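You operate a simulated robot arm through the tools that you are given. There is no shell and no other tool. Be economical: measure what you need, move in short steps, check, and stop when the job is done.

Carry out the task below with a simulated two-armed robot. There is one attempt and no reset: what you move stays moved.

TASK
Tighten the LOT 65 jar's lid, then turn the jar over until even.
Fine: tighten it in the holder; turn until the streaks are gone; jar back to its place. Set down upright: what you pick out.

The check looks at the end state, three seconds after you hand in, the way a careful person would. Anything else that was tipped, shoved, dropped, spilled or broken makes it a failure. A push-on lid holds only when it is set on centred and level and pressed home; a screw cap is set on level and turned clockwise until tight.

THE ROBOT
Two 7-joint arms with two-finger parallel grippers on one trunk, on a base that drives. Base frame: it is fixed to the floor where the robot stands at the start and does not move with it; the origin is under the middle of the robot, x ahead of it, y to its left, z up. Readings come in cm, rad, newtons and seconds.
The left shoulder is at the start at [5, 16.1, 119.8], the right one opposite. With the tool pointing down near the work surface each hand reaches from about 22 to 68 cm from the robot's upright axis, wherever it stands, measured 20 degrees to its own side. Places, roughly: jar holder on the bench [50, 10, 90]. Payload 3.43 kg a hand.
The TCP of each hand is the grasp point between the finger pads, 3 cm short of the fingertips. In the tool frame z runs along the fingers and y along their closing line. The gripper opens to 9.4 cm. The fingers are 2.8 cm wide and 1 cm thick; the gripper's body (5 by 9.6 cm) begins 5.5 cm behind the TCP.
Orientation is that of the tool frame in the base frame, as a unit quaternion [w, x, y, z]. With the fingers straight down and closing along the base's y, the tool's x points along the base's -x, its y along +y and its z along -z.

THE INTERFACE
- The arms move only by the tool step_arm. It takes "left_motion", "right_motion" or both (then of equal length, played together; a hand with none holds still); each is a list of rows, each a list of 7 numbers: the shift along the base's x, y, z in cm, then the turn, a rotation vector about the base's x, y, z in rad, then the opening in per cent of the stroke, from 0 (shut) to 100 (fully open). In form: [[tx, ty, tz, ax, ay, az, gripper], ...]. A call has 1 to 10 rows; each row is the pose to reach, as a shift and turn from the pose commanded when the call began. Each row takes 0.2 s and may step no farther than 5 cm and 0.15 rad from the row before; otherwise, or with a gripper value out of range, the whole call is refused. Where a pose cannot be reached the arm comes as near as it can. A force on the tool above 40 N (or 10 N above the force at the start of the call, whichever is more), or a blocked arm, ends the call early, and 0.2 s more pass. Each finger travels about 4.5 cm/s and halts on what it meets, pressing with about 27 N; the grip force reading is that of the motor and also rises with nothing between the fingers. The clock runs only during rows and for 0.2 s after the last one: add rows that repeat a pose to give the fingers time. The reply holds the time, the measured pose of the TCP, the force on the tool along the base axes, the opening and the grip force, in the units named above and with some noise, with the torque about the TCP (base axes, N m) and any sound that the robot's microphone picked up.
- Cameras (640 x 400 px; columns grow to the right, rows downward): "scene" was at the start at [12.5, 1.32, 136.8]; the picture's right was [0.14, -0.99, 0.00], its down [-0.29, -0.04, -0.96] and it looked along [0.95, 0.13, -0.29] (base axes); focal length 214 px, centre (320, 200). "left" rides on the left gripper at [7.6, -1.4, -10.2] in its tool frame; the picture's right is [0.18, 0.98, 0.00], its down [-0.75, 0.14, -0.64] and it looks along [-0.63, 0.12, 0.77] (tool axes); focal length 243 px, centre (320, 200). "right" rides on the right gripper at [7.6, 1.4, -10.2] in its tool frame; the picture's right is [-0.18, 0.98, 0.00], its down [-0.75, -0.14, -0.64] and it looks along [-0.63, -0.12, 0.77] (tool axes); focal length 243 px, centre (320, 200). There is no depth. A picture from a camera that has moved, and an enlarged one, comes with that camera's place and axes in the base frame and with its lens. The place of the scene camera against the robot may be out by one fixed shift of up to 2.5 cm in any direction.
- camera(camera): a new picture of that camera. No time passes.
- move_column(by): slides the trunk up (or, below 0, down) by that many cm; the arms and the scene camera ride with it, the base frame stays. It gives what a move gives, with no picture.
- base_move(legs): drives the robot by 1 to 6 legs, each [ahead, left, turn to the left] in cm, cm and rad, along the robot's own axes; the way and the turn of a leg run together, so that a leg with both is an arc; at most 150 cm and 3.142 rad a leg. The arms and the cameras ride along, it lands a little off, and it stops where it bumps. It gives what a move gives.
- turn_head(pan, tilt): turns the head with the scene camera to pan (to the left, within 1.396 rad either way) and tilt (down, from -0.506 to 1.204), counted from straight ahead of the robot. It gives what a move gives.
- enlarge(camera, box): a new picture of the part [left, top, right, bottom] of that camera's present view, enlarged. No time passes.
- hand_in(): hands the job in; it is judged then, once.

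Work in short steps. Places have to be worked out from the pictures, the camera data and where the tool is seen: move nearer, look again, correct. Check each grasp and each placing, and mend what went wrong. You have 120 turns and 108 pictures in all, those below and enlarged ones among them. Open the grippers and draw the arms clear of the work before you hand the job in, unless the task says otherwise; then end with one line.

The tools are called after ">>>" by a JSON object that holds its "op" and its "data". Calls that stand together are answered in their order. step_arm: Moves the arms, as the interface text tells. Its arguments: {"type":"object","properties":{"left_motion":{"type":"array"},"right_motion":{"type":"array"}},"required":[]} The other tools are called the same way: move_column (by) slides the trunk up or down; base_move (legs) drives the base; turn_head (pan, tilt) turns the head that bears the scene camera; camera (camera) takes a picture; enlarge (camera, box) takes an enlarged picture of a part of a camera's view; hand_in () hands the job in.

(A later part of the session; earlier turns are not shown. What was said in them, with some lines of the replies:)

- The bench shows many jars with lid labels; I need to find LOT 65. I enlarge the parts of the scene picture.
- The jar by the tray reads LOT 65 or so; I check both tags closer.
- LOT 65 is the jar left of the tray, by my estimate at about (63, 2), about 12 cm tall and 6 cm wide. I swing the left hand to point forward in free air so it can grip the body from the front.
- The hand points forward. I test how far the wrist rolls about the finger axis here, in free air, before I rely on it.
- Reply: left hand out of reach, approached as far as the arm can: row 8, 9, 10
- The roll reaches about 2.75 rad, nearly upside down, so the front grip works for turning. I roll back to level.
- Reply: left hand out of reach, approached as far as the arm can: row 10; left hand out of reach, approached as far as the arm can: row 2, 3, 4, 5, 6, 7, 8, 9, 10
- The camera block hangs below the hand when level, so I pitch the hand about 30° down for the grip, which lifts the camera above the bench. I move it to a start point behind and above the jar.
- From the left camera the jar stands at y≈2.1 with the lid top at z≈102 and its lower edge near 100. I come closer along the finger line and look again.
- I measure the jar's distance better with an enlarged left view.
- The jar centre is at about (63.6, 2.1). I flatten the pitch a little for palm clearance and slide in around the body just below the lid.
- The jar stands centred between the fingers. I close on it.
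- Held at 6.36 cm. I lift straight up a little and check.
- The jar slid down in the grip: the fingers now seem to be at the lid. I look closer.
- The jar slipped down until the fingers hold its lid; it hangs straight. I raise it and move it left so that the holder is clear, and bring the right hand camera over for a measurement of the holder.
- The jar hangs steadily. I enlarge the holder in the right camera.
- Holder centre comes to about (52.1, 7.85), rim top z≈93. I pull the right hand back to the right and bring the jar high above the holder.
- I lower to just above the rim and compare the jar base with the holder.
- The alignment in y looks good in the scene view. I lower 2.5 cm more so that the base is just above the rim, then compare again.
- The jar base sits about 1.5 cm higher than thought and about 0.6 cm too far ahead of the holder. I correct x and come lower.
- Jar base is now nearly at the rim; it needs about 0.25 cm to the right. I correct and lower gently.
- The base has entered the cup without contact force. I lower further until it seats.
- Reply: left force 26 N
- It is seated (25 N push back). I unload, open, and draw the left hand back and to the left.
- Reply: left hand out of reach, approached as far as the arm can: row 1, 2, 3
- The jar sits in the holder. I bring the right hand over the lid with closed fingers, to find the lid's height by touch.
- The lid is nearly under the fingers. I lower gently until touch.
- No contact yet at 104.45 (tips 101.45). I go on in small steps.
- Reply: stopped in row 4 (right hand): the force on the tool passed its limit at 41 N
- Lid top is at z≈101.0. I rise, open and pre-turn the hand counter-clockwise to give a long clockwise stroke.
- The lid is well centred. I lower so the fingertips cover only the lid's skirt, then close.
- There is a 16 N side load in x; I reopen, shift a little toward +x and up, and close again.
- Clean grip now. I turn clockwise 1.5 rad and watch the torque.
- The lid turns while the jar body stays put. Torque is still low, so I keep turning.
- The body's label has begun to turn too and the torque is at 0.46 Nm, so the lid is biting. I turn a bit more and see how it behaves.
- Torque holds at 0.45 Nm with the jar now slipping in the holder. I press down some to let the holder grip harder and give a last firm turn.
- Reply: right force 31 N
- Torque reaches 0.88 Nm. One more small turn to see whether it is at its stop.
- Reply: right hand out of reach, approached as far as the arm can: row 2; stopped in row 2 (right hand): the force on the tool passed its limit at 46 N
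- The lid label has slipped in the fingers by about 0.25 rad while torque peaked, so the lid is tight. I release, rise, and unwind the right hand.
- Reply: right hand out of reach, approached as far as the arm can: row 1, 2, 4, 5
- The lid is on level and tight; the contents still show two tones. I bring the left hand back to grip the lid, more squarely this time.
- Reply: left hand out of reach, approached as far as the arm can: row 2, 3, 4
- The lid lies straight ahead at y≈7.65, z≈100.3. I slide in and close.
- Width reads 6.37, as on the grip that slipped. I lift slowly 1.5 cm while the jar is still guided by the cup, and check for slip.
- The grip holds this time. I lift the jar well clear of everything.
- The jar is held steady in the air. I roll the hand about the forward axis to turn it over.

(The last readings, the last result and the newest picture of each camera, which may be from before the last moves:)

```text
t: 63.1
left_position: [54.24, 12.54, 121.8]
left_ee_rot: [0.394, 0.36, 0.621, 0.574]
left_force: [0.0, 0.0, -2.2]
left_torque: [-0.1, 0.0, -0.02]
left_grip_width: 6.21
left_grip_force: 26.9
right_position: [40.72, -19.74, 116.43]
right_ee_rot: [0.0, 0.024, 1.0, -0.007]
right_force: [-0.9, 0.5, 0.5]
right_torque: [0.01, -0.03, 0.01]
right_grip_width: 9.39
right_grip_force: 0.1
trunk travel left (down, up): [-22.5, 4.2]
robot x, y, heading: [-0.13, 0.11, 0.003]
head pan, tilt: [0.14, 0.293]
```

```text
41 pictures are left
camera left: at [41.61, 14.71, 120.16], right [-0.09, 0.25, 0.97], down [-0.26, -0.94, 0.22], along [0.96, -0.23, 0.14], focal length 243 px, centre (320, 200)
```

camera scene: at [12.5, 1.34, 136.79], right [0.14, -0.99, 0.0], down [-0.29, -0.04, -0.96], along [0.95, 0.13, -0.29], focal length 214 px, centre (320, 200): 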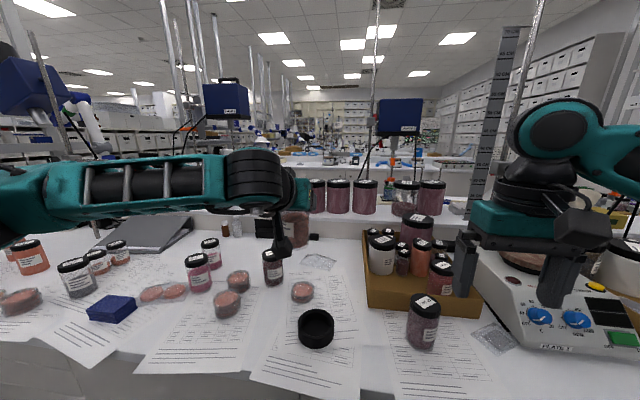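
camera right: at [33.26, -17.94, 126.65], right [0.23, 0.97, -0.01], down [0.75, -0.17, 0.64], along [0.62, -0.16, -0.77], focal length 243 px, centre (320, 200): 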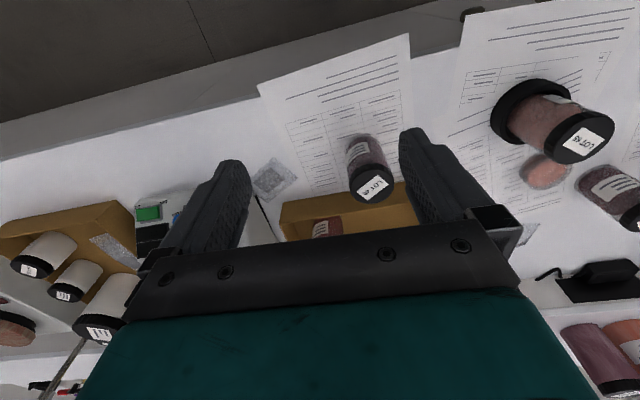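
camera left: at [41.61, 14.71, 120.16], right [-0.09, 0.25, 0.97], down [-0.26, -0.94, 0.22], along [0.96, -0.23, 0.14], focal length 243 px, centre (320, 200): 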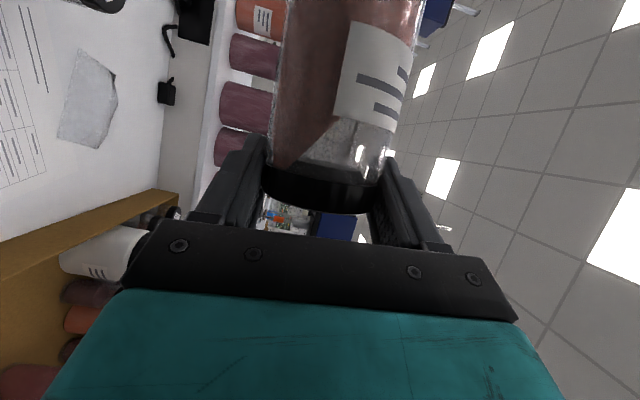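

Holding well, and the contents flow. I roll on to upside down.

>>> {"op": "step_arm", "data": {"left_motion": [[0, 0, 0, 0.15, 0, 0, 10], [0, 0, 0, 0.3, 0, 0, 10], [0, 0, 0, 0.45, 0, 0, 10], [0, 0, 0, 0.6, 0, 0, 10], [0, 0, 0, 0.75, 0, 0, 10], [0, 0, 0, 0.9, 0, 0, 10], [0, 0, 0, 1.05, 0, 0, 10], [0, 0, 0, 1.2, 0, 0, 10], [0, 0, 0, 1.3, 0, 0, 10], [0, 0, 0, 1.3, 0, 0, 10]]}}

>>> {"op": "camera", "data": {"camera": "left"}}

```text
t: 65.3
left_position: [44.87, 8.23, 122.31]
left_ee_rot: [0.096, 0.524, 0.151, 0.832]
left_force: [0.4, -0.3, -1.5]
left_torque: [-0.03, 0.03, 0.0]
left_grip_width: 6.21
left_grip_force: 27.1
left hand out of reach, approached as far as the arm can: row 7, 8, 9, 10
right_position: [40.79, -19.85, 116.42]
right_ee_rot: [-0.001, 0.024, 1.0, -0.006]
right_force: [0.3, -0.3, -0.4]
right_torque: [-0.02, 0.03, -0.01]
right_grip_width: 9.36
right_grip_force: 0.0
trunk travel left (down, up): [-22.5, 4.2]
robot x, y, heading: [-0.15, -0.23, 0.004]
head pan, tilt: [0.14, 0.293]
```

```text
40 pictures are left
camera left: at [32.32, 10.29, 124.1], right [-0.08, -0.86, 0.5], down [-0.26, -0.47, -0.85], along [0.96, -0.2, -0.18], focal length 243 px, centre (320, 200)
```

left: 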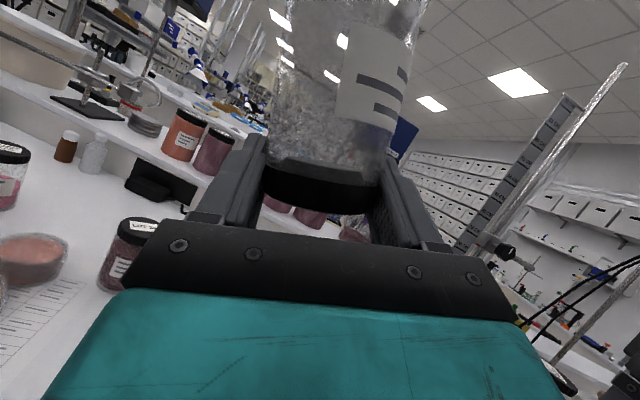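

The jar is nearly upside down, but I see little content near the lid. I look closer.

>>> {"op": "enlarge", "data": {"camera": "left", "box": [230, 0, 450, 220]}}

>>> {"op": "camera", "data": {"camera": "scene"}}

```text
1.82 times, centred on (340, 110) of left
camera zoom: at [32.32, 10.29, 124.1], right [-0.08, -0.86, 0.5], down [-0.26, -0.47, -0.85], along [0.96, -0.2, -0.18], focal length 441 px, centre (284, 364)
```

zoom: 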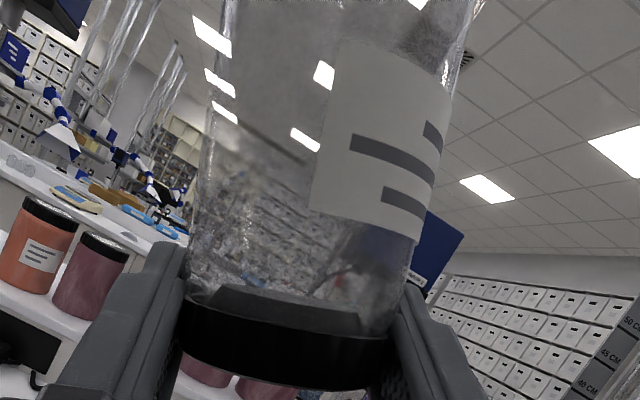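

```text
38 pictures are left
camera scene: at [12.5, 1.34, 136.79], right [0.14, -0.99, 0.0], down [-0.29, -0.04, -0.96], along [0.95, 0.13, -0.29], focal length 214 px, centre (320, 200)
```

scene: 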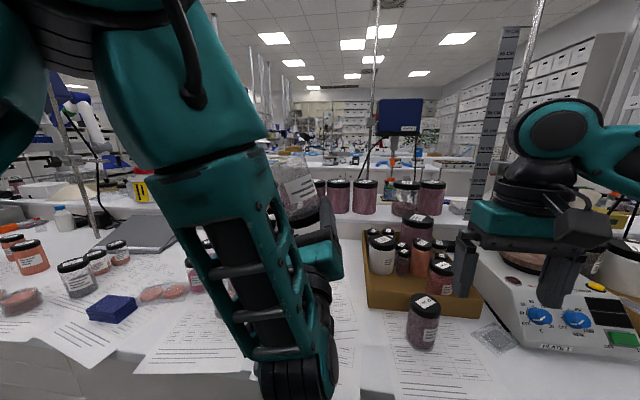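

No spill is visible on the bench and the weight is unchanged; perhaps it is only how the contents show when inverted. I roll back to check.

>>> {"op": "step_arm", "data": {"left_motion": [[0, 0, 0, -0.15, 0, 0, 10], [0, 0, 0, -0.3, 0, 0, 10], [0, 0, 0, -0.45, 0, 0, 10], [0, 0, 0, -0.6, 0, 0, 10], [0, 0, 0, -0.75, 0, 0, 10], [0, 0, 0, -0.9, 0, 0, 10], [0, 0, 0, -1.05, 0, 0, 10], [0, 0, 0, -1.2, 0, 0, 10], [0, 0, 0, -1.3, 0, 0, 10]]}}

>>> {"op": "camera", "data": {"camera": "left"}}

```text
t: 67.3
left_position: [44.94, 8.26, 122.34]
left_ee_rot: [0.395, 0.358, 0.623, 0.572]
left_force: [-1.3, 0.7, -3.5]
left_torque: [-0.11, 0.02, 0.0]
left_grip_width: 6.21
left_grip_force: 27.2
right_position: [40.67, -19.85, 116.47]
right_ee_rot: [0.0, 0.024, 1.0, -0.006]
right_force: [-0.8, 0.1, 1.1]
right_torque: [0.01, 0.02, -0.05]
right_grip_width: 9.39
right_grip_force: 0.0
trunk travel left (down, up): [-22.5, 4.2]
robot x, y, heading: [-0.02, -0.07, -0.001]
head pan, tilt: [0.14, 0.293]
```

```text
37 pictures are left
camera left: at [32.44, 10.41, 120.73], right [-0.08, 0.25, 0.96], down [-0.26, -0.94, 0.22], along [0.96, -0.23, 0.14], focal length 243 px, centre (320, 200)
```

left: 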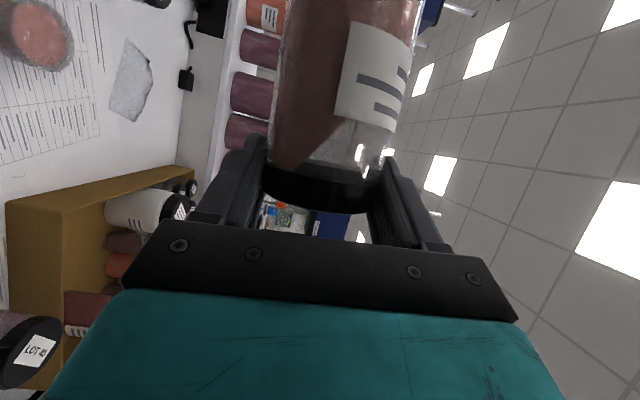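

Contents are intact (just a display effect). I roll back upright and inspect the streaks.

>>> {"op": "step_arm", "data": {"left_motion": [[1, 0, 0, -0.15, 0, 0, 10], [2, 0, 0, -0.3, 0, 0, 10], [3, 0, 0, -0.45, 0, 0, 10], [4, 0, 0, -0.6, 0, 0, 10], [5, 0, 0, -0.75, 0, 0, 10], [6, 0, 0, -0.9, 0, 0, 10], [7, 0, 0, -1.05, 0, 0, 10], [8, 0, 0, -1.2, 0, 0, 10], [9, 0, 0, -1.35, 0, 0, 10], [9, 0, 0, -1.5, 0, 0, 10]]}}

>>> {"op": "camera", "data": {"camera": "left"}}

>>> {"op": "enlarge", "data": {"camera": "scene", "box": [240, 180, 370, 300]}}

```text
t: 69.5
left_position: [53.97, 8.27, 122.36]
left_ee_rot: [0.533, -0.007, 0.846, -0.006]
left_force: [1.1, 0.3, -1.9]
left_torque: [0.01, 0.02, 0.07]
left_grip_width: 6.19
left_grip_force: 26.8
right_position: [40.71, -19.78, 116.48]
right_ee_rot: [-0.001, 0.024, 1.0, -0.005]
right_force: [0.5, 0.2, -0.7]
right_torque: [-0.03, -0.03, 0.01]
right_grip_width: 9.39
right_grip_force: 0.0
trunk travel left (down, up): [-22.5, 4.2]
robot x, y, heading: [-0.58, -0.12, 0.0]
head pan, tilt: [0.14, 0.293]
```

```text
36 pictures are left
camera left: at [41.46, 6.57, 119.98], right [-0.09, 0.98, -0.18], down [-0.26, 0.16, 0.95], along [0.96, 0.13, 0.24], focal length 243 px, centre (320, 200)
```

left: 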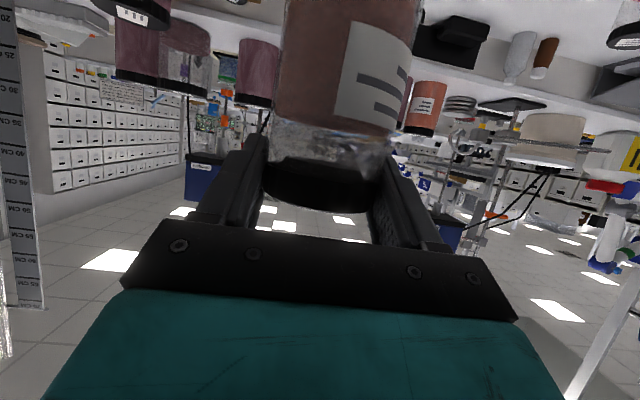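

```text
3.33 times, centred on (305, 240) of scene
camera zoom: at [12.5, 1.39, 136.79], right [0.14, -0.99, 0.0], down [-0.29, -0.04, -0.96], along [0.95, 0.13, -0.29], focal length 715 px, centre (370, 67)
```

zoom: 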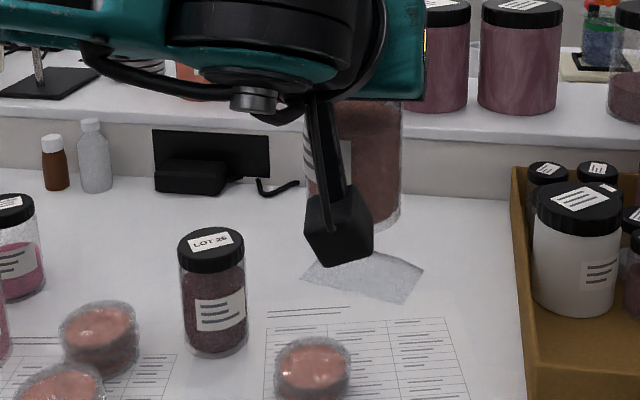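

I check evenness from the side: I enlarge the left view and turn the right hand so its camera faces the jar.

>>> {"op": "step_arm", "data": {"right_motion": [[0, 0, 0, 0, 0, 0.15, 100], [0, 0, 0, 0, 0, 0.3, 100], [0, 0, 0, 0, 0, 0.45, 100], [0, 0, 0, 0, 0, 0.6, 100], [0, 0, 0, 0, -0.1, 0.7, 100], [0, 0, 0, 0, -0.1, 0.8, 100]]}}

>>> {"op": "camera", "data": {"camera": "right"}}

>>> {"op": "enlarge", "data": {"camera": "left", "box": [250, 0, 440, 130]}}

```text
t: 70.9
left_position: [54.08, 8.19, 122.36]
left_ee_rot: [0.533, -0.007, 0.846, -0.004]
left_force: [0.2, -0.1, -1.9]
left_torque: [-0.01, 0.01, -0.02]
left_grip_width: 6.18
left_grip_force: 26.4
right_position: [40.68, -19.8, 116.52]
right_ee_rot: [0.051, -0.368, 0.929, -0.006]
right_force: [-0.2, 0.6, -0.6]
right_torque: [0.01, -0.02, -0.03]
right_grip_width: 9.41
right_grip_force: 0.0
trunk travel left (down, up): [-22.5, 4.2]
robot x, y, heading: [0.18, -0.39, 0.0]
head pan, tilt: [0.14, 0.293]
```

```text
34 pictures are left
camera right: at [33.29, -24.24, 125.85], right [-0.54, 0.84, -0.03], down [0.58, 0.39, 0.71], along [0.61, 0.37, -0.7], focal length 243 px, centre (320, 200)
```

right: 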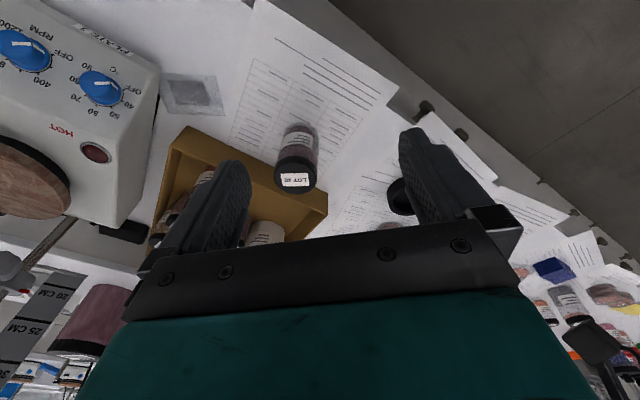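

```text
3.08 times, centred on (345, 65) of left
camera zoom: at [41.46, 6.56, 119.98], right [-0.09, 0.98, -0.18], down [-0.26, 0.15, 0.95], along [0.96, 0.13, 0.24], focal length 746 px, centre (243, 615)
```

zoom: 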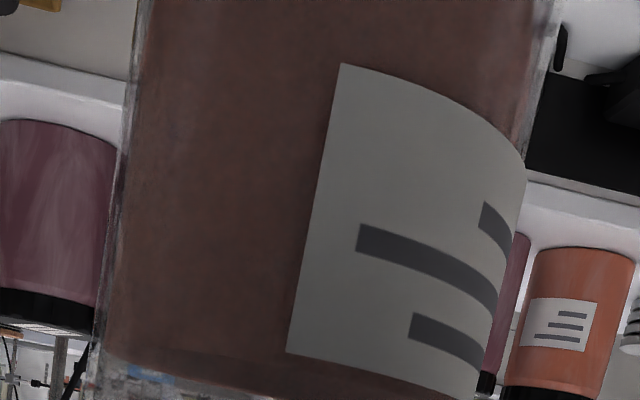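

It looks nearly even, with the last streaks hard to judge. I do two more full turnovers.

>>> {"op": "step_arm", "data": {"left_motion": [[-1, 0, 0, 0.15, 0, 0, 10], [-2, 0, 0, 0.3, 0, 0, 10], [-3, 0, 0, 0.45, 0, 0, 10], [-4, 0, 0, 0.6, 0, 0, 10], [-5, 0, 0, 0.75, 0, 0, 10], [-6, 0, 0, 0.9, 0, 0, 10], [-7, 0, 0, 1.05, 0, 0, 10], [-8, 0, 0, 1.2, 0, 0, 10], [-9, 0, 0, 1.35, 0, 0, 10], [-9, 0, 0, 1.5, 0, 0, 10]]}}

>>> {"op": "step_arm", "data": {"left_motion": [[0, 0, 0, 0.15, 0, 0, 10], [0, 0, 0, 0.3, 0, 0, 10], [0, 0, 0, 0.45, 0, 0, 10], [0, 0, 0, 0.6, 0, 0, 10], [0, 0, 0, 0.75, 0, 0, 10], [0, 0, 0, 0.9, 0, 0, 10], [0, 0, 0, 1.05, 0, 0, 10], [0, 0, 0, 1.2, 0, 0, 10], [0, 0, 0, 1.3, 0, 0, 10], [0, 0, 0, 1.3, 0, 0, 10]]}}

>>> {"op": "step_arm", "data": {"left_motion": [[0, 0, 0, -0.15, 0, 0, 10], [0, 0, 0, -0.3, 0, 0, 10], [0, 0, 0, -0.45, 0, 0, 10], [0, 0, 0, -0.6, 0, 0, 10], [0, 0, 0, -0.75, 0, 0, 10], [0, 0, 0, -0.9, 0, 0, 10], [0, 0, 0, -1.05, 0, 0, 10], [0, 0, 0, -1.2, 0, 0, 10], [0, 0, 0, -1.3, 0, 0, 10], [0, 0, 0, -1.4, 0, 0, 10]]}}

>>> {"op": "step_arm", "data": {"left_motion": [[0, 0, 0, -0.15, 0, 0, 10], [0, 0, 0, -0.3, 0, 0, 10], [0, 0, 0, -0.45, 0, 0, 10], [0, 0, 0, -0.6, 0, 0, 10], [0, 0, 0, -0.75, 0, 0, 10], [0, 0, 0, -0.9, 0, 0, 10], [0, 0, 0, -1.05, 0, 0, 10], [0, 0, 0, -1.2, 0, 0, 10], [0, 0, 0, -1.3, 0, 0, 10], [0, 0, 0, -1.4, 0, 0, 10]]}}

```text
t: 73.1
left_position: [45.01, 8.22, 122.39]
left_ee_rot: [0.394, 0.359, 0.621, 0.574]
left_force: [-0.9, -0.1, -1.8]
left_torque: [-0.1, 0.0, 0.02]
left_grip_width: 6.15
left_grip_force: 26.9
right_position: [40.65, -19.75, 116.48]
right_ee_rot: [0.051, -0.367, 0.929, -0.004]
right_force: [0.1, 0.1, 0.4]
right_torque: [0.01, -0.03, 0.01]
right_grip_width: 9.4
right_grip_force: 0.1
trunk travel left (down, up): [-22.5, 4.2]
robot x, y, heading: [0.29, -0.02, 0.002]
head pan, tilt: [0.14, 0.293]
```

```text
t: 75.3
left_position: [44.84, 8.1, 122.28]
left_ee_rot: [0.096, 0.525, 0.149, 0.832]
left_force: [0.5, -0.6, -1.1]
left_torque: [-0.03, 0.01, 0.0]
left_grip_width: 6.13
left_grip_force: 27.0
right_position: [40.7, -19.72, 116.45]
right_ee_rot: [0.051, -0.366, 0.929, -0.004]
right_force: [0.2, 0.3, 0.0]
right_torque: [0.01, 0.0, 0.0]
right_grip_width: 9.39
right_grip_force: 0.0
trunk travel left (down, up): [-22.5, 4.2]
robot x, y, heading: [0.18, -0.07, -0.002]
head pan, tilt: [0.14, 0.293]
```

```text
t: 77.5
left_position: [45.02, 8.19, 122.34]
left_ee_rot: [0.413, 0.338, 0.651, 0.54]
left_force: [0.3, -0.3, -1.4]
left_torque: [-0.1, 0.01, 0.01]
left_grip_width: 6.16
left_grip_force: 27.2
right_position: [40.68, -19.76, 116.47]
right_ee_rot: [0.051, -0.366, 0.929, -0.004]
right_force: [0.6, 0.9, -0.4]
right_torque: [-0.04, 0.0, -0.04]
right_grip_width: 9.41
right_grip_force: 0.1
trunk travel left (down, up): [-22.5, 4.2]
robot x, y, heading: [0.32, -0.29, 0.002]
head pan, tilt: [0.14, 0.293]
```

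```text
t: 79.7
left_position: [45.14, 8.19, 122.46]
left_ee_rot: [0.533, -0.006, 0.846, -0.006]
left_force: [0.1, 0.3, -2.2]
left_torque: [0.0, 0.0, 0.0]
left_grip_width: 6.14
left_grip_force: 26.8
right_position: [40.6, -19.78, 116.47]
right_ee_rot: [0.051, -0.366, 0.929, -0.006]
right_force: [-0.7, 0.5, -1.4]
right_torque: [0.01, 0.02, 0.03]
right_grip_width: 9.37
right_grip_force: 0.0
trunk travel left (down, up): [-22.5, 4.2]
robot x, y, heading: [0.26, -0.5, 0.004]
head pan, tilt: [0.14, 0.293]
```

Reachable and steady at this position. I look at the contents again.

>>> {"op": "enlarge", "data": {"camera": "left", "box": [250, 0, 440, 130]}}

>>> {"op": "enlarge", "data": {"camera": "scene", "box": [240, 200, 370, 320]}}

```text
3.08 times, centred on (345, 65) of left
camera zoom: at [32.46, 6.56, 120.03], right [-0.09, 0.98, -0.18], down [-0.26, 0.16, 0.95], along [0.96, 0.13, 0.24], focal length 746 px, centre (243, 615)
```

zoom: 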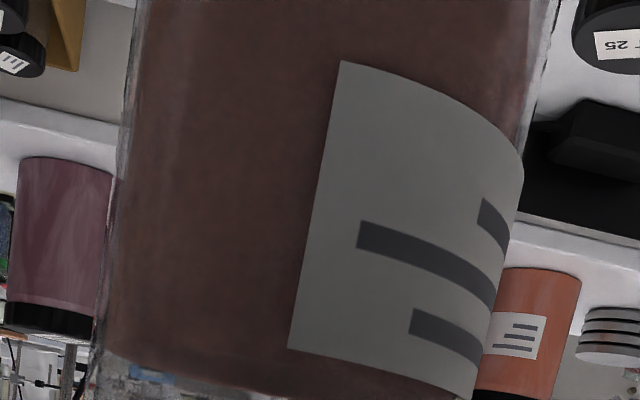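

```text
3.33 times, centred on (305, 260) of scene
camera zoom: at [12.5, 1.38, 136.79], right [0.14, -0.99, 0.0], down [-0.29, -0.04, -0.96], along [0.95, 0.13, -0.29], focal length 715 px, centre (370, 0)
```

zoom: 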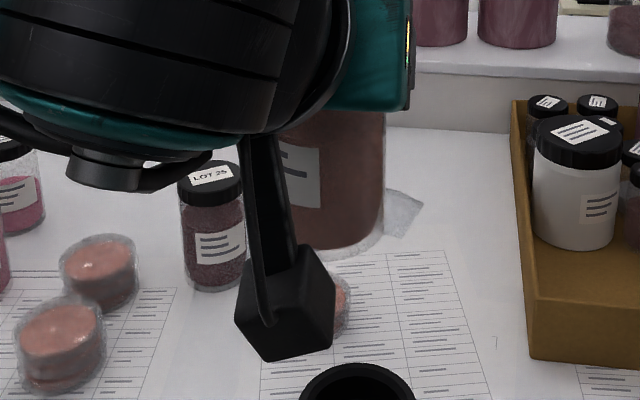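

It looks even now; I do two more turnovers to be sure nothing remains unmixed.

>>> {"op": "step_arm", "data": {"left_motion": [[0, 0, 0, 0.15, 0, 0, 10], [0, 0, 0, 0.3, 0, 0, 10], [0, 0, 0, 0.45, 0, 0, 10], [0, 0, 0, 0.6, 0, 0, 10], [0, 0, 0, 0.75, 0, 0, 10], [0, 0, 0, 0.9, 0, 0, 10], [0, 0, 0, 1.05, 0, 0, 10], [0, 0, 0, 1.2, 0, 0, 10], [0, 0, 0, 1.35, 0, 0, 10], [0, 0, 0, 1.45, 0, 0, 10]]}}

>>> {"op": "step_arm", "data": {"left_motion": [[0, 0, 0, 0.15, 0, 0, 10], [0, 0, 0, 0.3, 0, 0, 10], [0, 0, 0, 0.45, 0, 0, 10], [0, 0, 0, 0.6, 0, 0, 10], [0, 0, 0, 0.75, 0, 0, 10], [0, 0, 0, 0.9, 0, 0, 10], [0, 0, 0, 1.05, 0, 0, 10], [0, 0, 0, 1.2, 0, 0, 10], [0, 0, 0, 1.35, 0, 0, 10], [0, 0, 0, 1.35, 0, 0, 10]]}}

>>> {"op": "step_arm", "data": {"left_motion": [[0, 0, 0, -0.15, 0, 0, 10], [0, 0, 0, -0.3, 0, 0, 10], [0, 0, 0, -0.45, 0, 0, 10], [0, 0, 0, -0.6, 0, 0, 10], [0, 0, 0, -0.75, 0, 0, 10], [0, 0, 0, -0.9, 0, 0, 10], [0, 0, 0, -1.05, 0, 0, 10], [0, 0, 0, -1.2, 0, 0, 10], [0, 0, 0, -1.3, 0, 0, 10], [0, 0, 0, -1.4, 0, 0, 10]]}}

>>> {"op": "step_arm", "data": {"left_motion": [[0, 0, 0, -0.15, 0, 0, 10], [0, 0, 0, -0.3, 0, 0, 10], [0, 0, 0, -0.45, 0, 0, 10], [0, 0, 0, -0.6, 0, 0, 10], [0, 0, 0, -0.75, 0, 0, 10], [0, 0, 0, -0.9, 0, 0, 10], [0, 0, 0, -1.05, 0, 0, 10], [0, 0, 0, -1.2, 0, 0, 10], [0, 0, 0, -1.3, 0, 0, 10], [0, 0, 0, -1.4, 0, 0, 10]]}}

>>> {"op": "step_arm", "data": {"left_motion": [[0, 0, 0, 0.15, 0, 0, 10], [0, 0, 0, 0.3, 0, 0, 10], [0, 0, 0, 0.45, 0, 0, 10], [0, 0, 0, 0.6, 0, 0, 10], [0, 0, 0, 0.75, 0, 0, 10], [0, 0, 0, 0.9, 0, 0, 10], [0, 0, 0, 1.05, 0, 0, 10], [0, 0, 0, 1.2, 0, 0, 10], [0, 0, 0, 1.35, 0, 0, 10], [0, 0, 0, 1.4, 0, 0, 10]]}}

>>> {"op": "step_arm", "data": {"left_motion": [[0, 0, 0, 0.15, 0, 0, 10], [0, 0, 0, 0.3, 0, 0, 10], [0, 0, 0, 0.45, 0, 0, 10], [0, 0, 0, 0.6, 0, 0, 10], [0, 0, 0, 0.75, 0, 0, 10], [0, 0, 0, 0.9, 0, 0, 10], [0, 0, 0, 1.05, 0, 0, 10], [0, 0, 0, 1.2, 0, 0, 10], [0, 0, 0, 1.35, 0, 0, 10], [0, 0, 0, 1.35, 0, 0, 10]]}}

>>> {"op": "step_arm", "data": {"left_motion": [[0, 0, 0, -0.15, 0, 0, 10], [0, 0, 0, -0.3, 0, 0, 10], [0, 0, 0, -0.45, 0, 0, 10], [0, 0, 0, -0.6, 0, 0, 10], [0, 0, 0, -0.75, 0, 0, 10], [0, 0, 0, -0.9, 0, 0, 10], [0, 0, 0, -1.05, 0, 0, 10], [0, 0, 0, -1.2, 0, 0, 10], [0, 0, 0, -1.3, 0, 0, 10], [0, 0, 0, -1.4, 0, 0, 10]]}}

>>> {"op": "step_arm", "data": {"left_motion": [[0, 0, 0, -0.15, 0, 0, 10], [0, 0, 0, -0.3, 0, 0, 10], [0, 0, 0, -0.45, 0, 0, 10], [0, 0, 0, -0.6, 0, 0, 10], [0, 0, 0, -0.75, 0, 0, 10], [0, 0, 0, -0.9, 0, 0, 10], [0, 0, 0, -1.05, 0, 0, 10], [0, 0, 0, -1.2, 0, 0, 10], [0, 0, 0, -1.3, 0, 0, 10], [0, 0, 0, -1.35, 0, 0, 10]]}}

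>>> {"op": "camera", "data": {"camera": "left"}}

```text
t: 81.9
left_position: [45.01, 8.06, 122.3]
left_ee_rot: [0.403, 0.349, 0.636, 0.558]
left_force: [0.9, -0.5, -1.6]
left_torque: [-0.08, 0.04, -0.02]
left_grip_width: 6.14
left_grip_force: 27.0
right_position: [40.65, -19.76, 116.39]
right_ee_rot: [0.05, -0.367, 0.929, -0.004]
right_force: [0.0, -1.3, -0.6]
right_torque: [0.03, 0.03, 0.0]
right_grip_width: 9.39
right_grip_force: 0.1
trunk travel left (down, up): [-22.5, 4.2]
robot x, y, heading: [0.06, -0.01, 0.002]
head pan, tilt: [0.14, 0.293]
```

```text
t: 84.1
left_position: [44.82, 8.03, 122.41]
left_ee_rot: [0.097, 0.525, 0.148, 0.833]
left_force: [0.0, 0.1, -1.3]
left_torque: [-0.02, 0.0, 0.08]
left_grip_width: 6.11
left_grip_force: 26.5
right_position: [40.59, -19.82, 116.38]
right_ee_rot: [0.05, -0.367, 0.929, -0.004]
right_force: [0.5, -0.6, 0.2]
right_torque: [-0.01, 0.0, 0.03]
right_grip_width: 9.42
right_grip_force: 0.1
trunk travel left (down, up): [-22.5, 4.2]
robot x, y, heading: [0.17, -0.23, 0.002]
head pan, tilt: [0.14, 0.293]
```

```text
t: 86.3
left_position: [45.11, 8.17, 122.38]
left_ee_rot: [0.413, 0.338, 0.65, 0.541]
left_force: [0.4, 0.3, -2.3]
left_torque: [-0.09, 0.03, 0.01]
left_grip_width: 6.09
left_grip_force: 26.8
right_position: [40.64, -19.65, 116.31]
right_ee_rot: [0.051, -0.366, 0.929, -0.004]
right_force: [-0.5, 0.1, -1.2]
right_torque: [-0.04, -0.02, -0.01]
right_grip_width: 9.4
right_grip_force: 0.1
trunk travel left (down, up): [-22.5, 4.2]
robot x, y, heading: [0.05, 0.02, -0.002]
head pan, tilt: [0.14, 0.293]
```

```text
t: 88.5
left_position: [45.08, 8.29, 122.37]
left_ee_rot: [0.533, -0.007, 0.846, -0.005]
left_force: [-0.4, -0.2, -2.0]
left_torque: [-0.03, 0.01, 0.02]
left_grip_width: 6.1
left_grip_force: 27.2
right_position: [40.6, -19.84, 116.44]
right_ee_rot: [0.05, -0.366, 0.929, -0.004]
right_force: [-0.7, -0.4, 0.3]
right_torque: [0.01, 0.0, -0.02]
right_grip_width: 9.38
right_grip_force: 0.0
trunk travel left (down, up): [-22.5, 4.2]
robot x, y, heading: [-0.06, 0.43, 0.002]
head pan, tilt: [0.14, 0.293]
```

```text
t: 90.7
left_position: [45.05, 8.15, 122.44]
left_ee_rot: [0.412, 0.339, 0.65, 0.542]
left_force: [-0.2, 0.3, -1.3]
left_torque: [-0.09, 0.05, 0.0]
left_grip_width: 6.09
left_grip_force: 26.8
right_position: [40.7, -19.76, 116.42]
right_ee_rot: [0.05, -0.366, 0.929, -0.005]
right_force: [0.3, 1.2, -0.9]
right_torque: [-0.01, 0.04, -0.02]
right_grip_width: 9.41
right_grip_force: 0.1
trunk travel left (down, up): [-22.5, 4.2]
robot x, y, heading: [-0.05, -0.04, 0.002]
head pan, tilt: [0.14, 0.293]
```

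```text
t: 92.9
left_position: [45.02, 8.23, 122.43]
left_ee_rot: [0.109, 0.522, 0.167, 0.829]
left_force: [-0.4, -0.6, -2.5]
left_torque: [-0.01, 0.01, 0.01]
left_grip_width: 6.09
left_grip_force: 27.4
right_position: [40.68, -19.82, 116.41]
right_ee_rot: [0.05, -0.367, 0.929, -0.004]
right_force: [0.0, 0.8, 0.4]
right_torque: [0.02, -0.01, 0.02]
right_grip_width: 9.36
right_grip_force: 0.2
trunk travel left (down, up): [-22.5, 4.2]
robot x, y, heading: [-0.06, -0.02, 0.002]
head pan, tilt: [0.14, 0.293]
```

```text
t: 95.1
left_position: [44.97, 8.23, 122.46]
left_ee_rot: [0.421, 0.328, 0.664, 0.524]
left_force: [-0.6, 0.6, -1.4]
left_torque: [-0.08, 0.0, -0.02]
left_grip_width: 6.07
left_grip_force: 27.1
right_position: [40.74, -19.83, 116.4]
right_ee_rot: [0.05, -0.367, 0.929, -0.004]
right_force: [0.0, -0.3, 0.8]
right_torque: [0.01, -0.01, -0.02]
right_grip_width: 9.38
right_grip_force: 0.0
trunk travel left (down, up): [-22.5, 4.2]
robot x, y, heading: [0.35, -0.5, 0.002]
head pan, tilt: [0.14, 0.293]
```

```text
t: 97.3
left_position: [45.03, 8.22, 122.39]
left_ee_rot: [0.534, -0.008, 0.846, -0.004]
left_force: [-0.3, 0.7, -2.2]
left_torque: [-0.02, 0.02, 0.01]
left_grip_width: 6.11
left_grip_force: 27.0
right_position: [40.74, -19.67, 116.4]
right_ee_rot: [0.05, -0.367, 0.929, -0.005]
right_force: [-0.3, 0.5, -0.5]
right_torque: [-0.02, -0.02, -0.01]
right_grip_width: 9.41
right_grip_force: 0.1
trunk travel left (down, up): [-22.5, 4.2]
robot x, y, heading: [-0.18, 0.14, 0.005]
head pan, tilt: [0.14, 0.293]
```

```text
30 pictures are left
camera left: at [32.44, 6.55, 120.01], right [-0.09, 0.98, -0.18], down [-0.26, 0.15, 0.95], along [0.96, 0.13, 0.24], focal length 243 px, centre (320, 200)
```

left: 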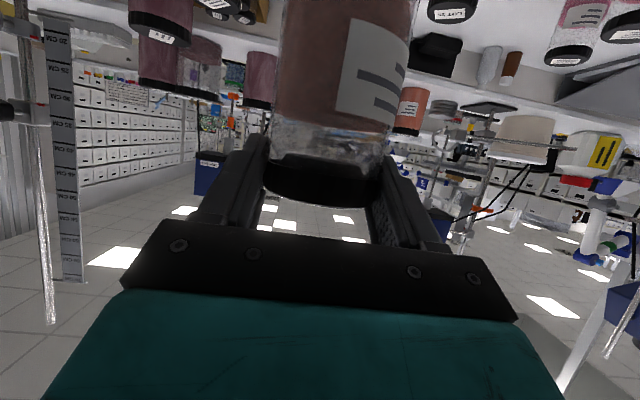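

The contents look even. I carry the jar above its original place, TCP (63.35, 2.05).

>>> {"op": "step_arm", "data": {"left_motion": [[2, -0.7, 0, 0, 0, 0, 10], [4, -1.4, 0, 0, 0, 0, 10], [6, -2.1, 0, 0, 0, 0, 10], [8, -2.8, 0, 0, 0, 0, 10], [10, -3.5, 0, 0, 0, 0, 10], [12, -4.2, -2, 0, 0, 0, 10], [14, -4.9, -4, 0, 0, 0, 10], [16, -5.5, -6, 0, 0, 0, 10], [18.3, -6.15, -8, 0, 0, 0, 10], [18.3, -6.15, -11, 0, 0, 0, 10]]}}

>>> {"op": "step_arm", "data": {"left_motion": [[0, 0, -2, 0, 0, 0, 10], [0, 0, -4, 0, 0, 0, 10], [0, 0, -6, 0, 0, 0, 10], [0, 0, -7.5, 0, 0, 0, 10], [0, 0, -7.5, 0, 0, 0, 10]]}}

>>> {"op": "camera", "data": {"camera": "scene"}}

>>> {"op": "camera", "data": {"camera": "left"}}

```text
t: 99.5
left_position: [63.38, 2.02, 111.3]
left_ee_rot: [0.534, -0.006, 0.846, -0.005]
left_force: [-0.4, 0.0, -1.1]
left_torque: [0.0, 0.04, 0.02]
left_grip_width: 6.06
left_grip_force: 26.5
right_position: [40.71, -19.91, 116.46]
right_ee_rot: [0.051, -0.367, 0.929, -0.004]
right_force: [0.4, -0.5, 0.2]
right_torque: [0.03, 0.02, -0.03]
right_grip_width: 9.39
right_grip_force: 0.0
trunk travel left (down, up): [-22.5, 4.2]
robot x, y, heading: [-0.06, -0.26, -0.003]
head pan, tilt: [0.14, 0.293]
```

```text
t: 100.7
left_position: [63.36, 2.01, 103.81]
left_ee_rot: [0.533, -0.007, 0.846, -0.004]
left_force: [0.2, 0.0, -2.0]
left_torque: [0.06, 0.01, -0.02]
left_grip_width: 6.08
left_grip_force: 26.7
right_position: [40.77, -19.79, 116.42]
right_ee_rot: [0.051, -0.366, 0.929, -0.004]
right_force: [-0.6, 0.3, 0.1]
right_torque: [-0.03, 0.03, -0.01]
right_grip_width: 9.37
right_grip_force: 0.1
trunk travel left (down, up): [-22.5, 4.2]
robot x, y, heading: [0.15, -0.08, 0.002]
head pan, tilt: [0.14, 0.293]
```

```text
29 pictures are left
camera scene: at [12.49, 1.35, 136.79], right [0.14, -0.99, 0.0], down [-0.29, -0.04, -0.96], along [0.95, 0.13, -0.29], focal length 214 px, centre (320, 200)
```

scene: 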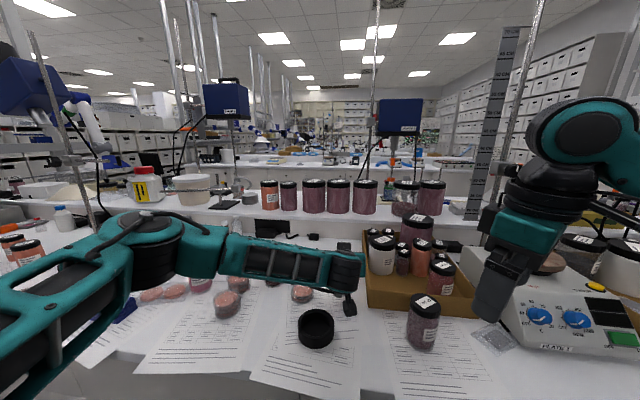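

```text
28 pictures are left
camera left: at [50.73, 0.35, 101.45], right [-0.09, 0.98, -0.18], down [-0.26, 0.15, 0.95], along [0.96, 0.13, 0.24], focal length 243 px, centre (320, 200)
```

left: 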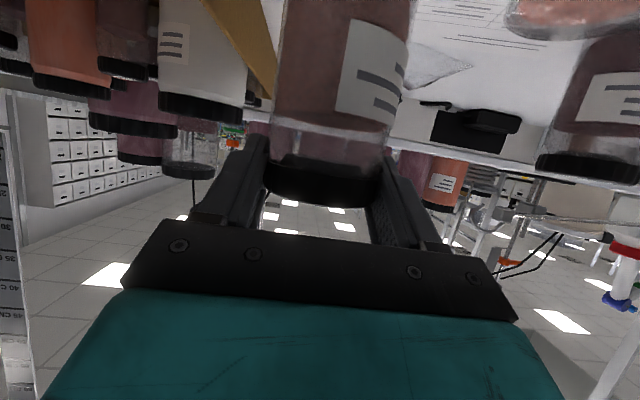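

Above its place. I lower in small steps until the base touches the bench.

>>> {"op": "step_arm", "data": {"left_motion": [[0, 0.05, -0.5, 0, 0, 0, 10], [0, 0.05, -1, 0, 0, 0, 10], [0, 0.05, -1.5, 0, 0, 0, 10], [0, 0.05, -2, 0, 0, 0, 10], [0, 0.05, -2.5, 0, 0, 0, 10], [0, 0.05, -2.8, 0, 0, 0, 10], [0, 0.05, -3.1, 0, 0, 0, 10]]}}

```text
t: 102.3
left_position: [63.27, 2.19, 100.7]
left_ee_rot: [0.533, -0.006, 0.846, -0.005]
left_force: [0.1, 0.1, -2.0]
left_torque: [0.01, 0.0, -0.03]
left_grip_width: 6.07
left_grip_force: 26.9
right_position: [40.7, -19.78, 116.51]
right_ee_rot: [0.05, -0.367, 0.929, -0.005]
right_force: [-0.2, 0.1, -0.2]
right_torque: [-0.01, -0.02, 0.02]
right_grip_width: 9.42
right_grip_force: 0.0
trunk travel left (down, up): [-22.5, 4.2]
robot x, y, heading: [-0.03, -0.08, 0.006]
head pan, tilt: [0.14, 0.293]
```

>>> {"op": "step_arm", "data": {"left_motion": [[0, 0, -0.2, 0, 0, 0, 10], [0, 0, -0.4, 0, 0, 0, 10], [0, 0, -0.6, 0, 0, 0, 10]]}}

```text
t: 103.1
left_position: [63.38, 2.15, 100.26]
left_ee_rot: [0.533, -0.008, 0.846, -0.003]
left_force: [1.1, 0.3, -1.8]
left_torque: [0.0, -0.01, 0.01]
left_grip_width: 6.09
left_grip_force: 26.7
right_position: [40.67, -19.8, 116.51]
right_ee_rot: [0.052, -0.368, 0.929, -0.004]
right_force: [-0.5, 0.0, 0.2]
right_torque: [-0.01, -0.01, 0.0]
right_grip_width: 9.4
right_grip_force: 0.1
trunk travel left (down, up): [-22.5, 4.2]
robot x, y, heading: [-0.03, 0.12, 0.001]
head pan, tilt: [0.14, 0.293]
```

Still no contact at 100.26; I go on in 0.2 cm steps.

>>> {"op": "step_arm", "data": {"left_motion": [[0, 0, -0.2, 0, 0, 0, 10], [0, 0, -0.4, 0, 0, 0, 10], [0, 0, -0.6, 0, 0, 0, 10]]}}

>>> {"op": "step_arm", "data": {"left_motion": [[0, 0, -0.1, 0, 0, 0, 10], [0, 0, -0.2, 0, 0, 0, 10]]}}

```text
t: 103.9
left_position: [63.28, 2.0, 100.11]
left_ee_rot: [0.538, -0.006, 0.843, -0.006]
left_force: [0.2, 1.0, 16.6]
left_torque: [0.14, 0.27, 0.05]
left_grip_width: 6.07
left_grip_force: 26.9
right_position: [40.55, -19.91, 116.67]
right_ee_rot: [0.052, -0.366, 0.929, -0.005]
right_force: [-0.2, 0.5, -0.4]
right_torque: [-0.04, 0.01, -0.01]
right_grip_width: 9.38
right_grip_force: 0.0
trunk travel left (down, up): [-22.5, 4.2]
robot x, y, heading: [0.37, -0.04, 0.002]
head pan, tilt: [0.14, 0.293]
```

```text
t: 104.5
left_position: [63.42, 2.11, 99.75]
left_ee_rot: [0.537, -0.006, 0.844, -0.005]
left_force: [4.2, 1.4, 21.1]
left_torque: [0.16, 0.0, -0.01]
left_grip_width: 6.04
left_grip_force: 27.0
right_position: [40.59, -19.84, 116.66]
right_ee_rot: [0.051, -0.366, 0.929, -0.005]
right_force: [0.2, 0.0, 0.2]
right_torque: [0.04, -0.04, 0.02]
right_grip_width: 9.42
right_grip_force: 0.1
trunk travel left (down, up): [-22.5, 4.2]
robot x, y, heading: [-0.04, 0.14, 0.004]
head pan, tilt: [0.14, 0.293]
```

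Seated on the bench. I unload, open, and check before drawing back.

>>> {"op": "step_arm", "data": {"left_motion": [[0, 0, 0.3, 0, 0, 0, 10], [0, 0, 0.35, 0, 0, 0, 50], [0, 0, 0.35, 0, 0, 0, 70], [0, 0, 0.35, 0, 0, 0, 100], [0, 0, 0.35, 0, 0, 0, 100], [0, 0, 0.35, 0, 0, 0, 100]]}}

>>> {"op": "camera", "data": {"camera": "left"}}

```text
t: 105.9
left_position: [63.28, 2.12, 99.74]
left_ee_rot: [0.533, -0.007, 0.846, -0.004]
left_force: [-0.5, 0.1, -0.4]
left_torque: [0.03, 0.0, 0.05]
left_grip_width: 9.39
left_grip_force: 0.0
right_position: [40.75, -19.83, 116.5]
right_ee_rot: [0.051, -0.366, 0.929, -0.004]
right_force: [0.3, 0.4, 0.1]
right_torque: [0.01, 0.0, 0.0]
right_grip_width: 9.39
right_grip_force: 0.1
trunk travel left (down, up): [-22.5, 4.2]
robot x, y, heading: [0.45, 0.24, 0.001]
head pan, tilt: [0.14, 0.293]
```

```text
27 pictures are left
camera left: at [50.72, 0.44, 97.39], right [-0.09, 0.98, -0.18], down [-0.26, 0.15, 0.95], along [0.96, 0.13, 0.24], focal length 243 px, centre (320, 200)
```

left: 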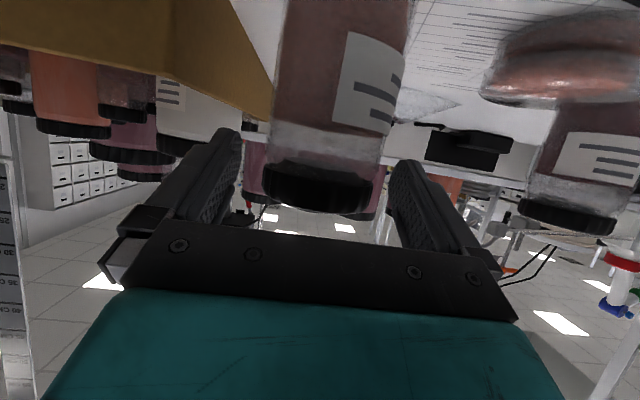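

The jar stands free between the fingers. I draw back along the finger line.

>>> {"op": "step_arm", "data": {"left_motion": [[-2, 0, 1, 0, 0, 0, 100], [-4.5, 0, 2.4, 0, 0, 0, 100], [-8, 0, 4.5, 0, 0, 0, 100], [-12, 0, 7, 0, 0, 0, 100], [-14, 2, 9, 0, 0, 0, 100], [-16, 6, 11, 0, 0, 0, 100], [-18, 10, 13, 0, 0, 0, 100], [-19, 14, 14, 0, 0, 0, 100], [-20, 18, 15, 0, 0, 0, 100], [-20, 22, 16, 0, 0, 0, 100]]}}

>>> {"op": "camera", "data": {"camera": "scene"}}

>>> {"op": "enlarge", "data": {"camera": "scene", "box": [322, 250, 372, 310]}}

```text
t: 108.1
left_position: [43.86, 24.14, 115.83]
left_ee_rot: [0.534, -0.006, 0.845, -0.004]
left_force: [-0.3, 0.4, 0.3]
left_torque: [-0.01, -0.03, 0.02]
left_grip_width: 9.38
left_grip_force: 0.0
left hand out of reach, approached as far as the arm can: row 9, 10
right_position: [40.64, -19.68, 116.5]
right_ee_rot: [0.051, -0.366, 0.929, -0.005]
right_force: [1.0, -0.4, 0.6]
right_torque: [0.01, -0.01, 0.02]
right_grip_width: 9.41
right_grip_force: 0.0
trunk travel left (down, up): [-22.5, 4.2]
robot x, y, heading: [0.16, 0.42, 0.001]
head pan, tilt: [0.14, 0.293]
```

```text
26 pictures are left
camera scene: at [12.4, 1.42, 136.81], right [0.14, -0.99, 0.0], down [-0.28, -0.04, -0.96], along [0.95, 0.13, -0.29], focal length 214 px, centre (320, 200)
```

scene: 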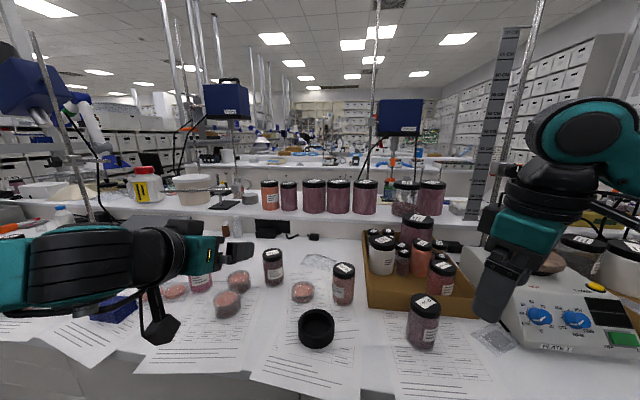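

```text
6.67 times, centred on (347, 280) of scene
camera zoom: at [12.4, 1.42, 136.81], right [0.14, -0.99, 0.0], down [-0.28, -0.04, -0.96], along [0.95, 0.13, -0.29], focal length 1430 px, centre (140, -333)
```

zoom: 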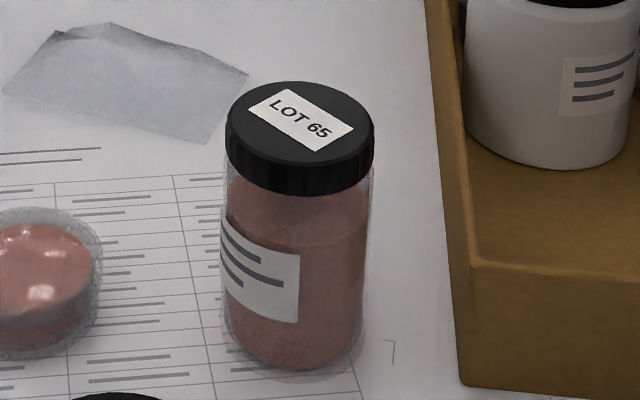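

The jar is back in its place, upright. I look closer at the contents for streaks.

>>> {"op": "enlarge", "data": {"camera": "scene", "box": [332, 274, 356, 308]}}

>>> {"op": "enlarge", "data": {"camera": "scene", "box": [255, 180, 385, 225]}}

```text
11.76 times, centred on (344, 291) of scene
camera zoom: at [12.4, 1.42, 136.81], right [0.14, -0.99, 0.0], down [-0.28, -0.04, -0.96], along [0.95, 0.13, -0.29], focal length 2523 px, centre (38, -871)
```

zoom: 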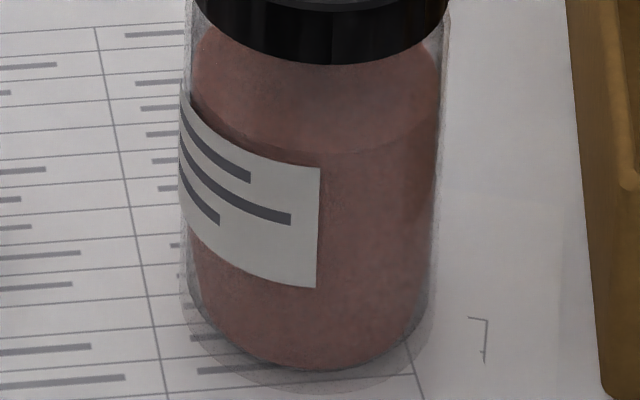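

```text
4.92 times, centred on (320, 202) of scene
camera zoom: at [12.4, 1.42, 136.81], right [0.14, -0.99, 0.0], down [-0.28, -0.04, -0.96], along [0.95, 0.13, -0.29], focal length 1056 px, centre (320, 188)
```

zoom: 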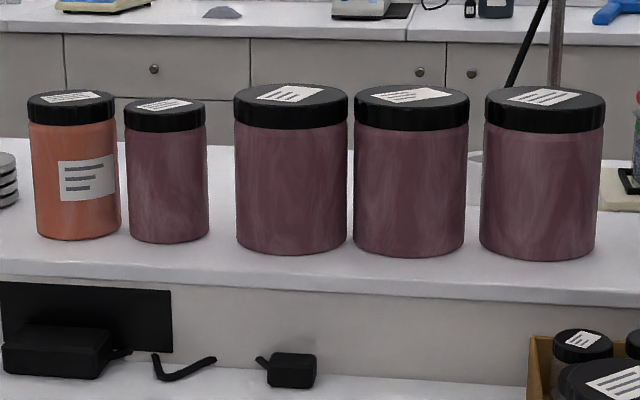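

This side is smooth and even. I turn the right hand back and check the other side of the jar, and that everything else still stands.

>>> {"op": "step_arm", "data": {"right_motion": [[0, 0, 1, 0, 0.1, -0.1, 100], [0, 0, 2, 0, 0.1, -0.25, 100], [0, 0, 3, 0, 0.1, -0.4, 100], [-1, 1, 4, 0, 0.1, -0.5, 100], [-2, 2, 5, 0, 0.1, -0.6, 100], [-3, 3, 6, 0, 0.1, -0.7, 100], [-4, 4, 7, 0, 0.1, -0.8, 100]]}}

>>> {"op": "camera", "data": {"camera": "right"}}

>>> {"op": "camera", "data": {"camera": "left"}}

```text
t: 109.7
left_position: [43.93, 24.14, 115.92]
left_ee_rot: [0.533, -0.007, 0.846, -0.004]
left_force: [1.2, 0.4, -0.2]
left_torque: [0.01, -0.03, 0.0]
left_grip_width: 9.39
left_grip_force: 0.0
right_position: [36.69, -15.84, 123.46]
right_ee_rot: [0.0, 0.025, 1.0, -0.006]
right_force: [0.4, -0.3, -0.3]
right_torque: [-0.05, -0.04, 0.0]
right_grip_width: 9.38
right_grip_force: 0.1
trunk travel left (down, up): [-22.5, 4.2]
robot x, y, heading: [-0.1, 0.01, 0.0]
head pan, tilt: [0.14, 0.293]
```

```text
22 pictures are left
camera right: at [29.2, -13.89, 133.66], right [0.23, 0.97, -0.01], down [0.75, -0.17, 0.64], along [0.62, -0.16, -0.77], focal length 243 px, centre (320, 200)
```

right: 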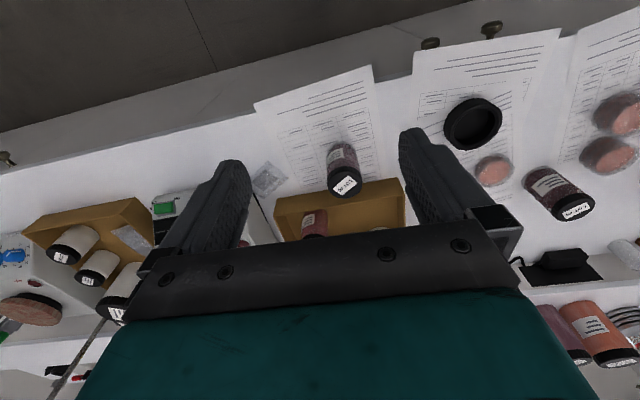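

```text
21 pictures are left
camera left: at [31.43, 22.5, 113.55], right [-0.09, 0.98, -0.18], down [-0.25, 0.15, 0.95], along [0.96, 0.13, 0.24], focal length 243 px, centre (320, 200)
```

left: 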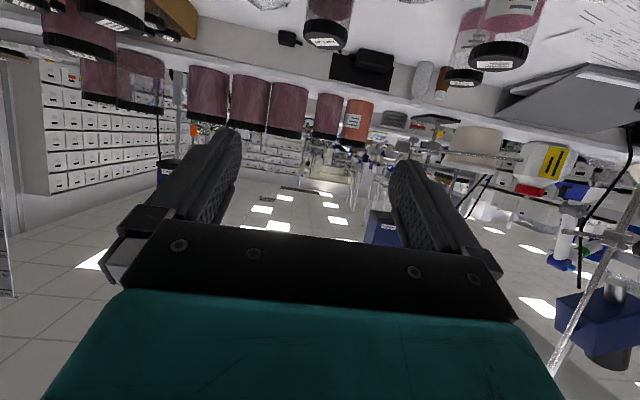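

The jar stands upright at its place with the lid level and tight, the contents are even, the other objects are unmoved, and both hands are open and clear. I hand in.

>>> {"op": "hand_in", "data": {}}

```text
The job is handed in.
```

I tightened the LOT 65 jar's lid in the holder and turned the jar over five times until I saw no streaks. It is back upright in its place, within about 0.2 cm; I could only inspect the sides of the jar facing the cameras.
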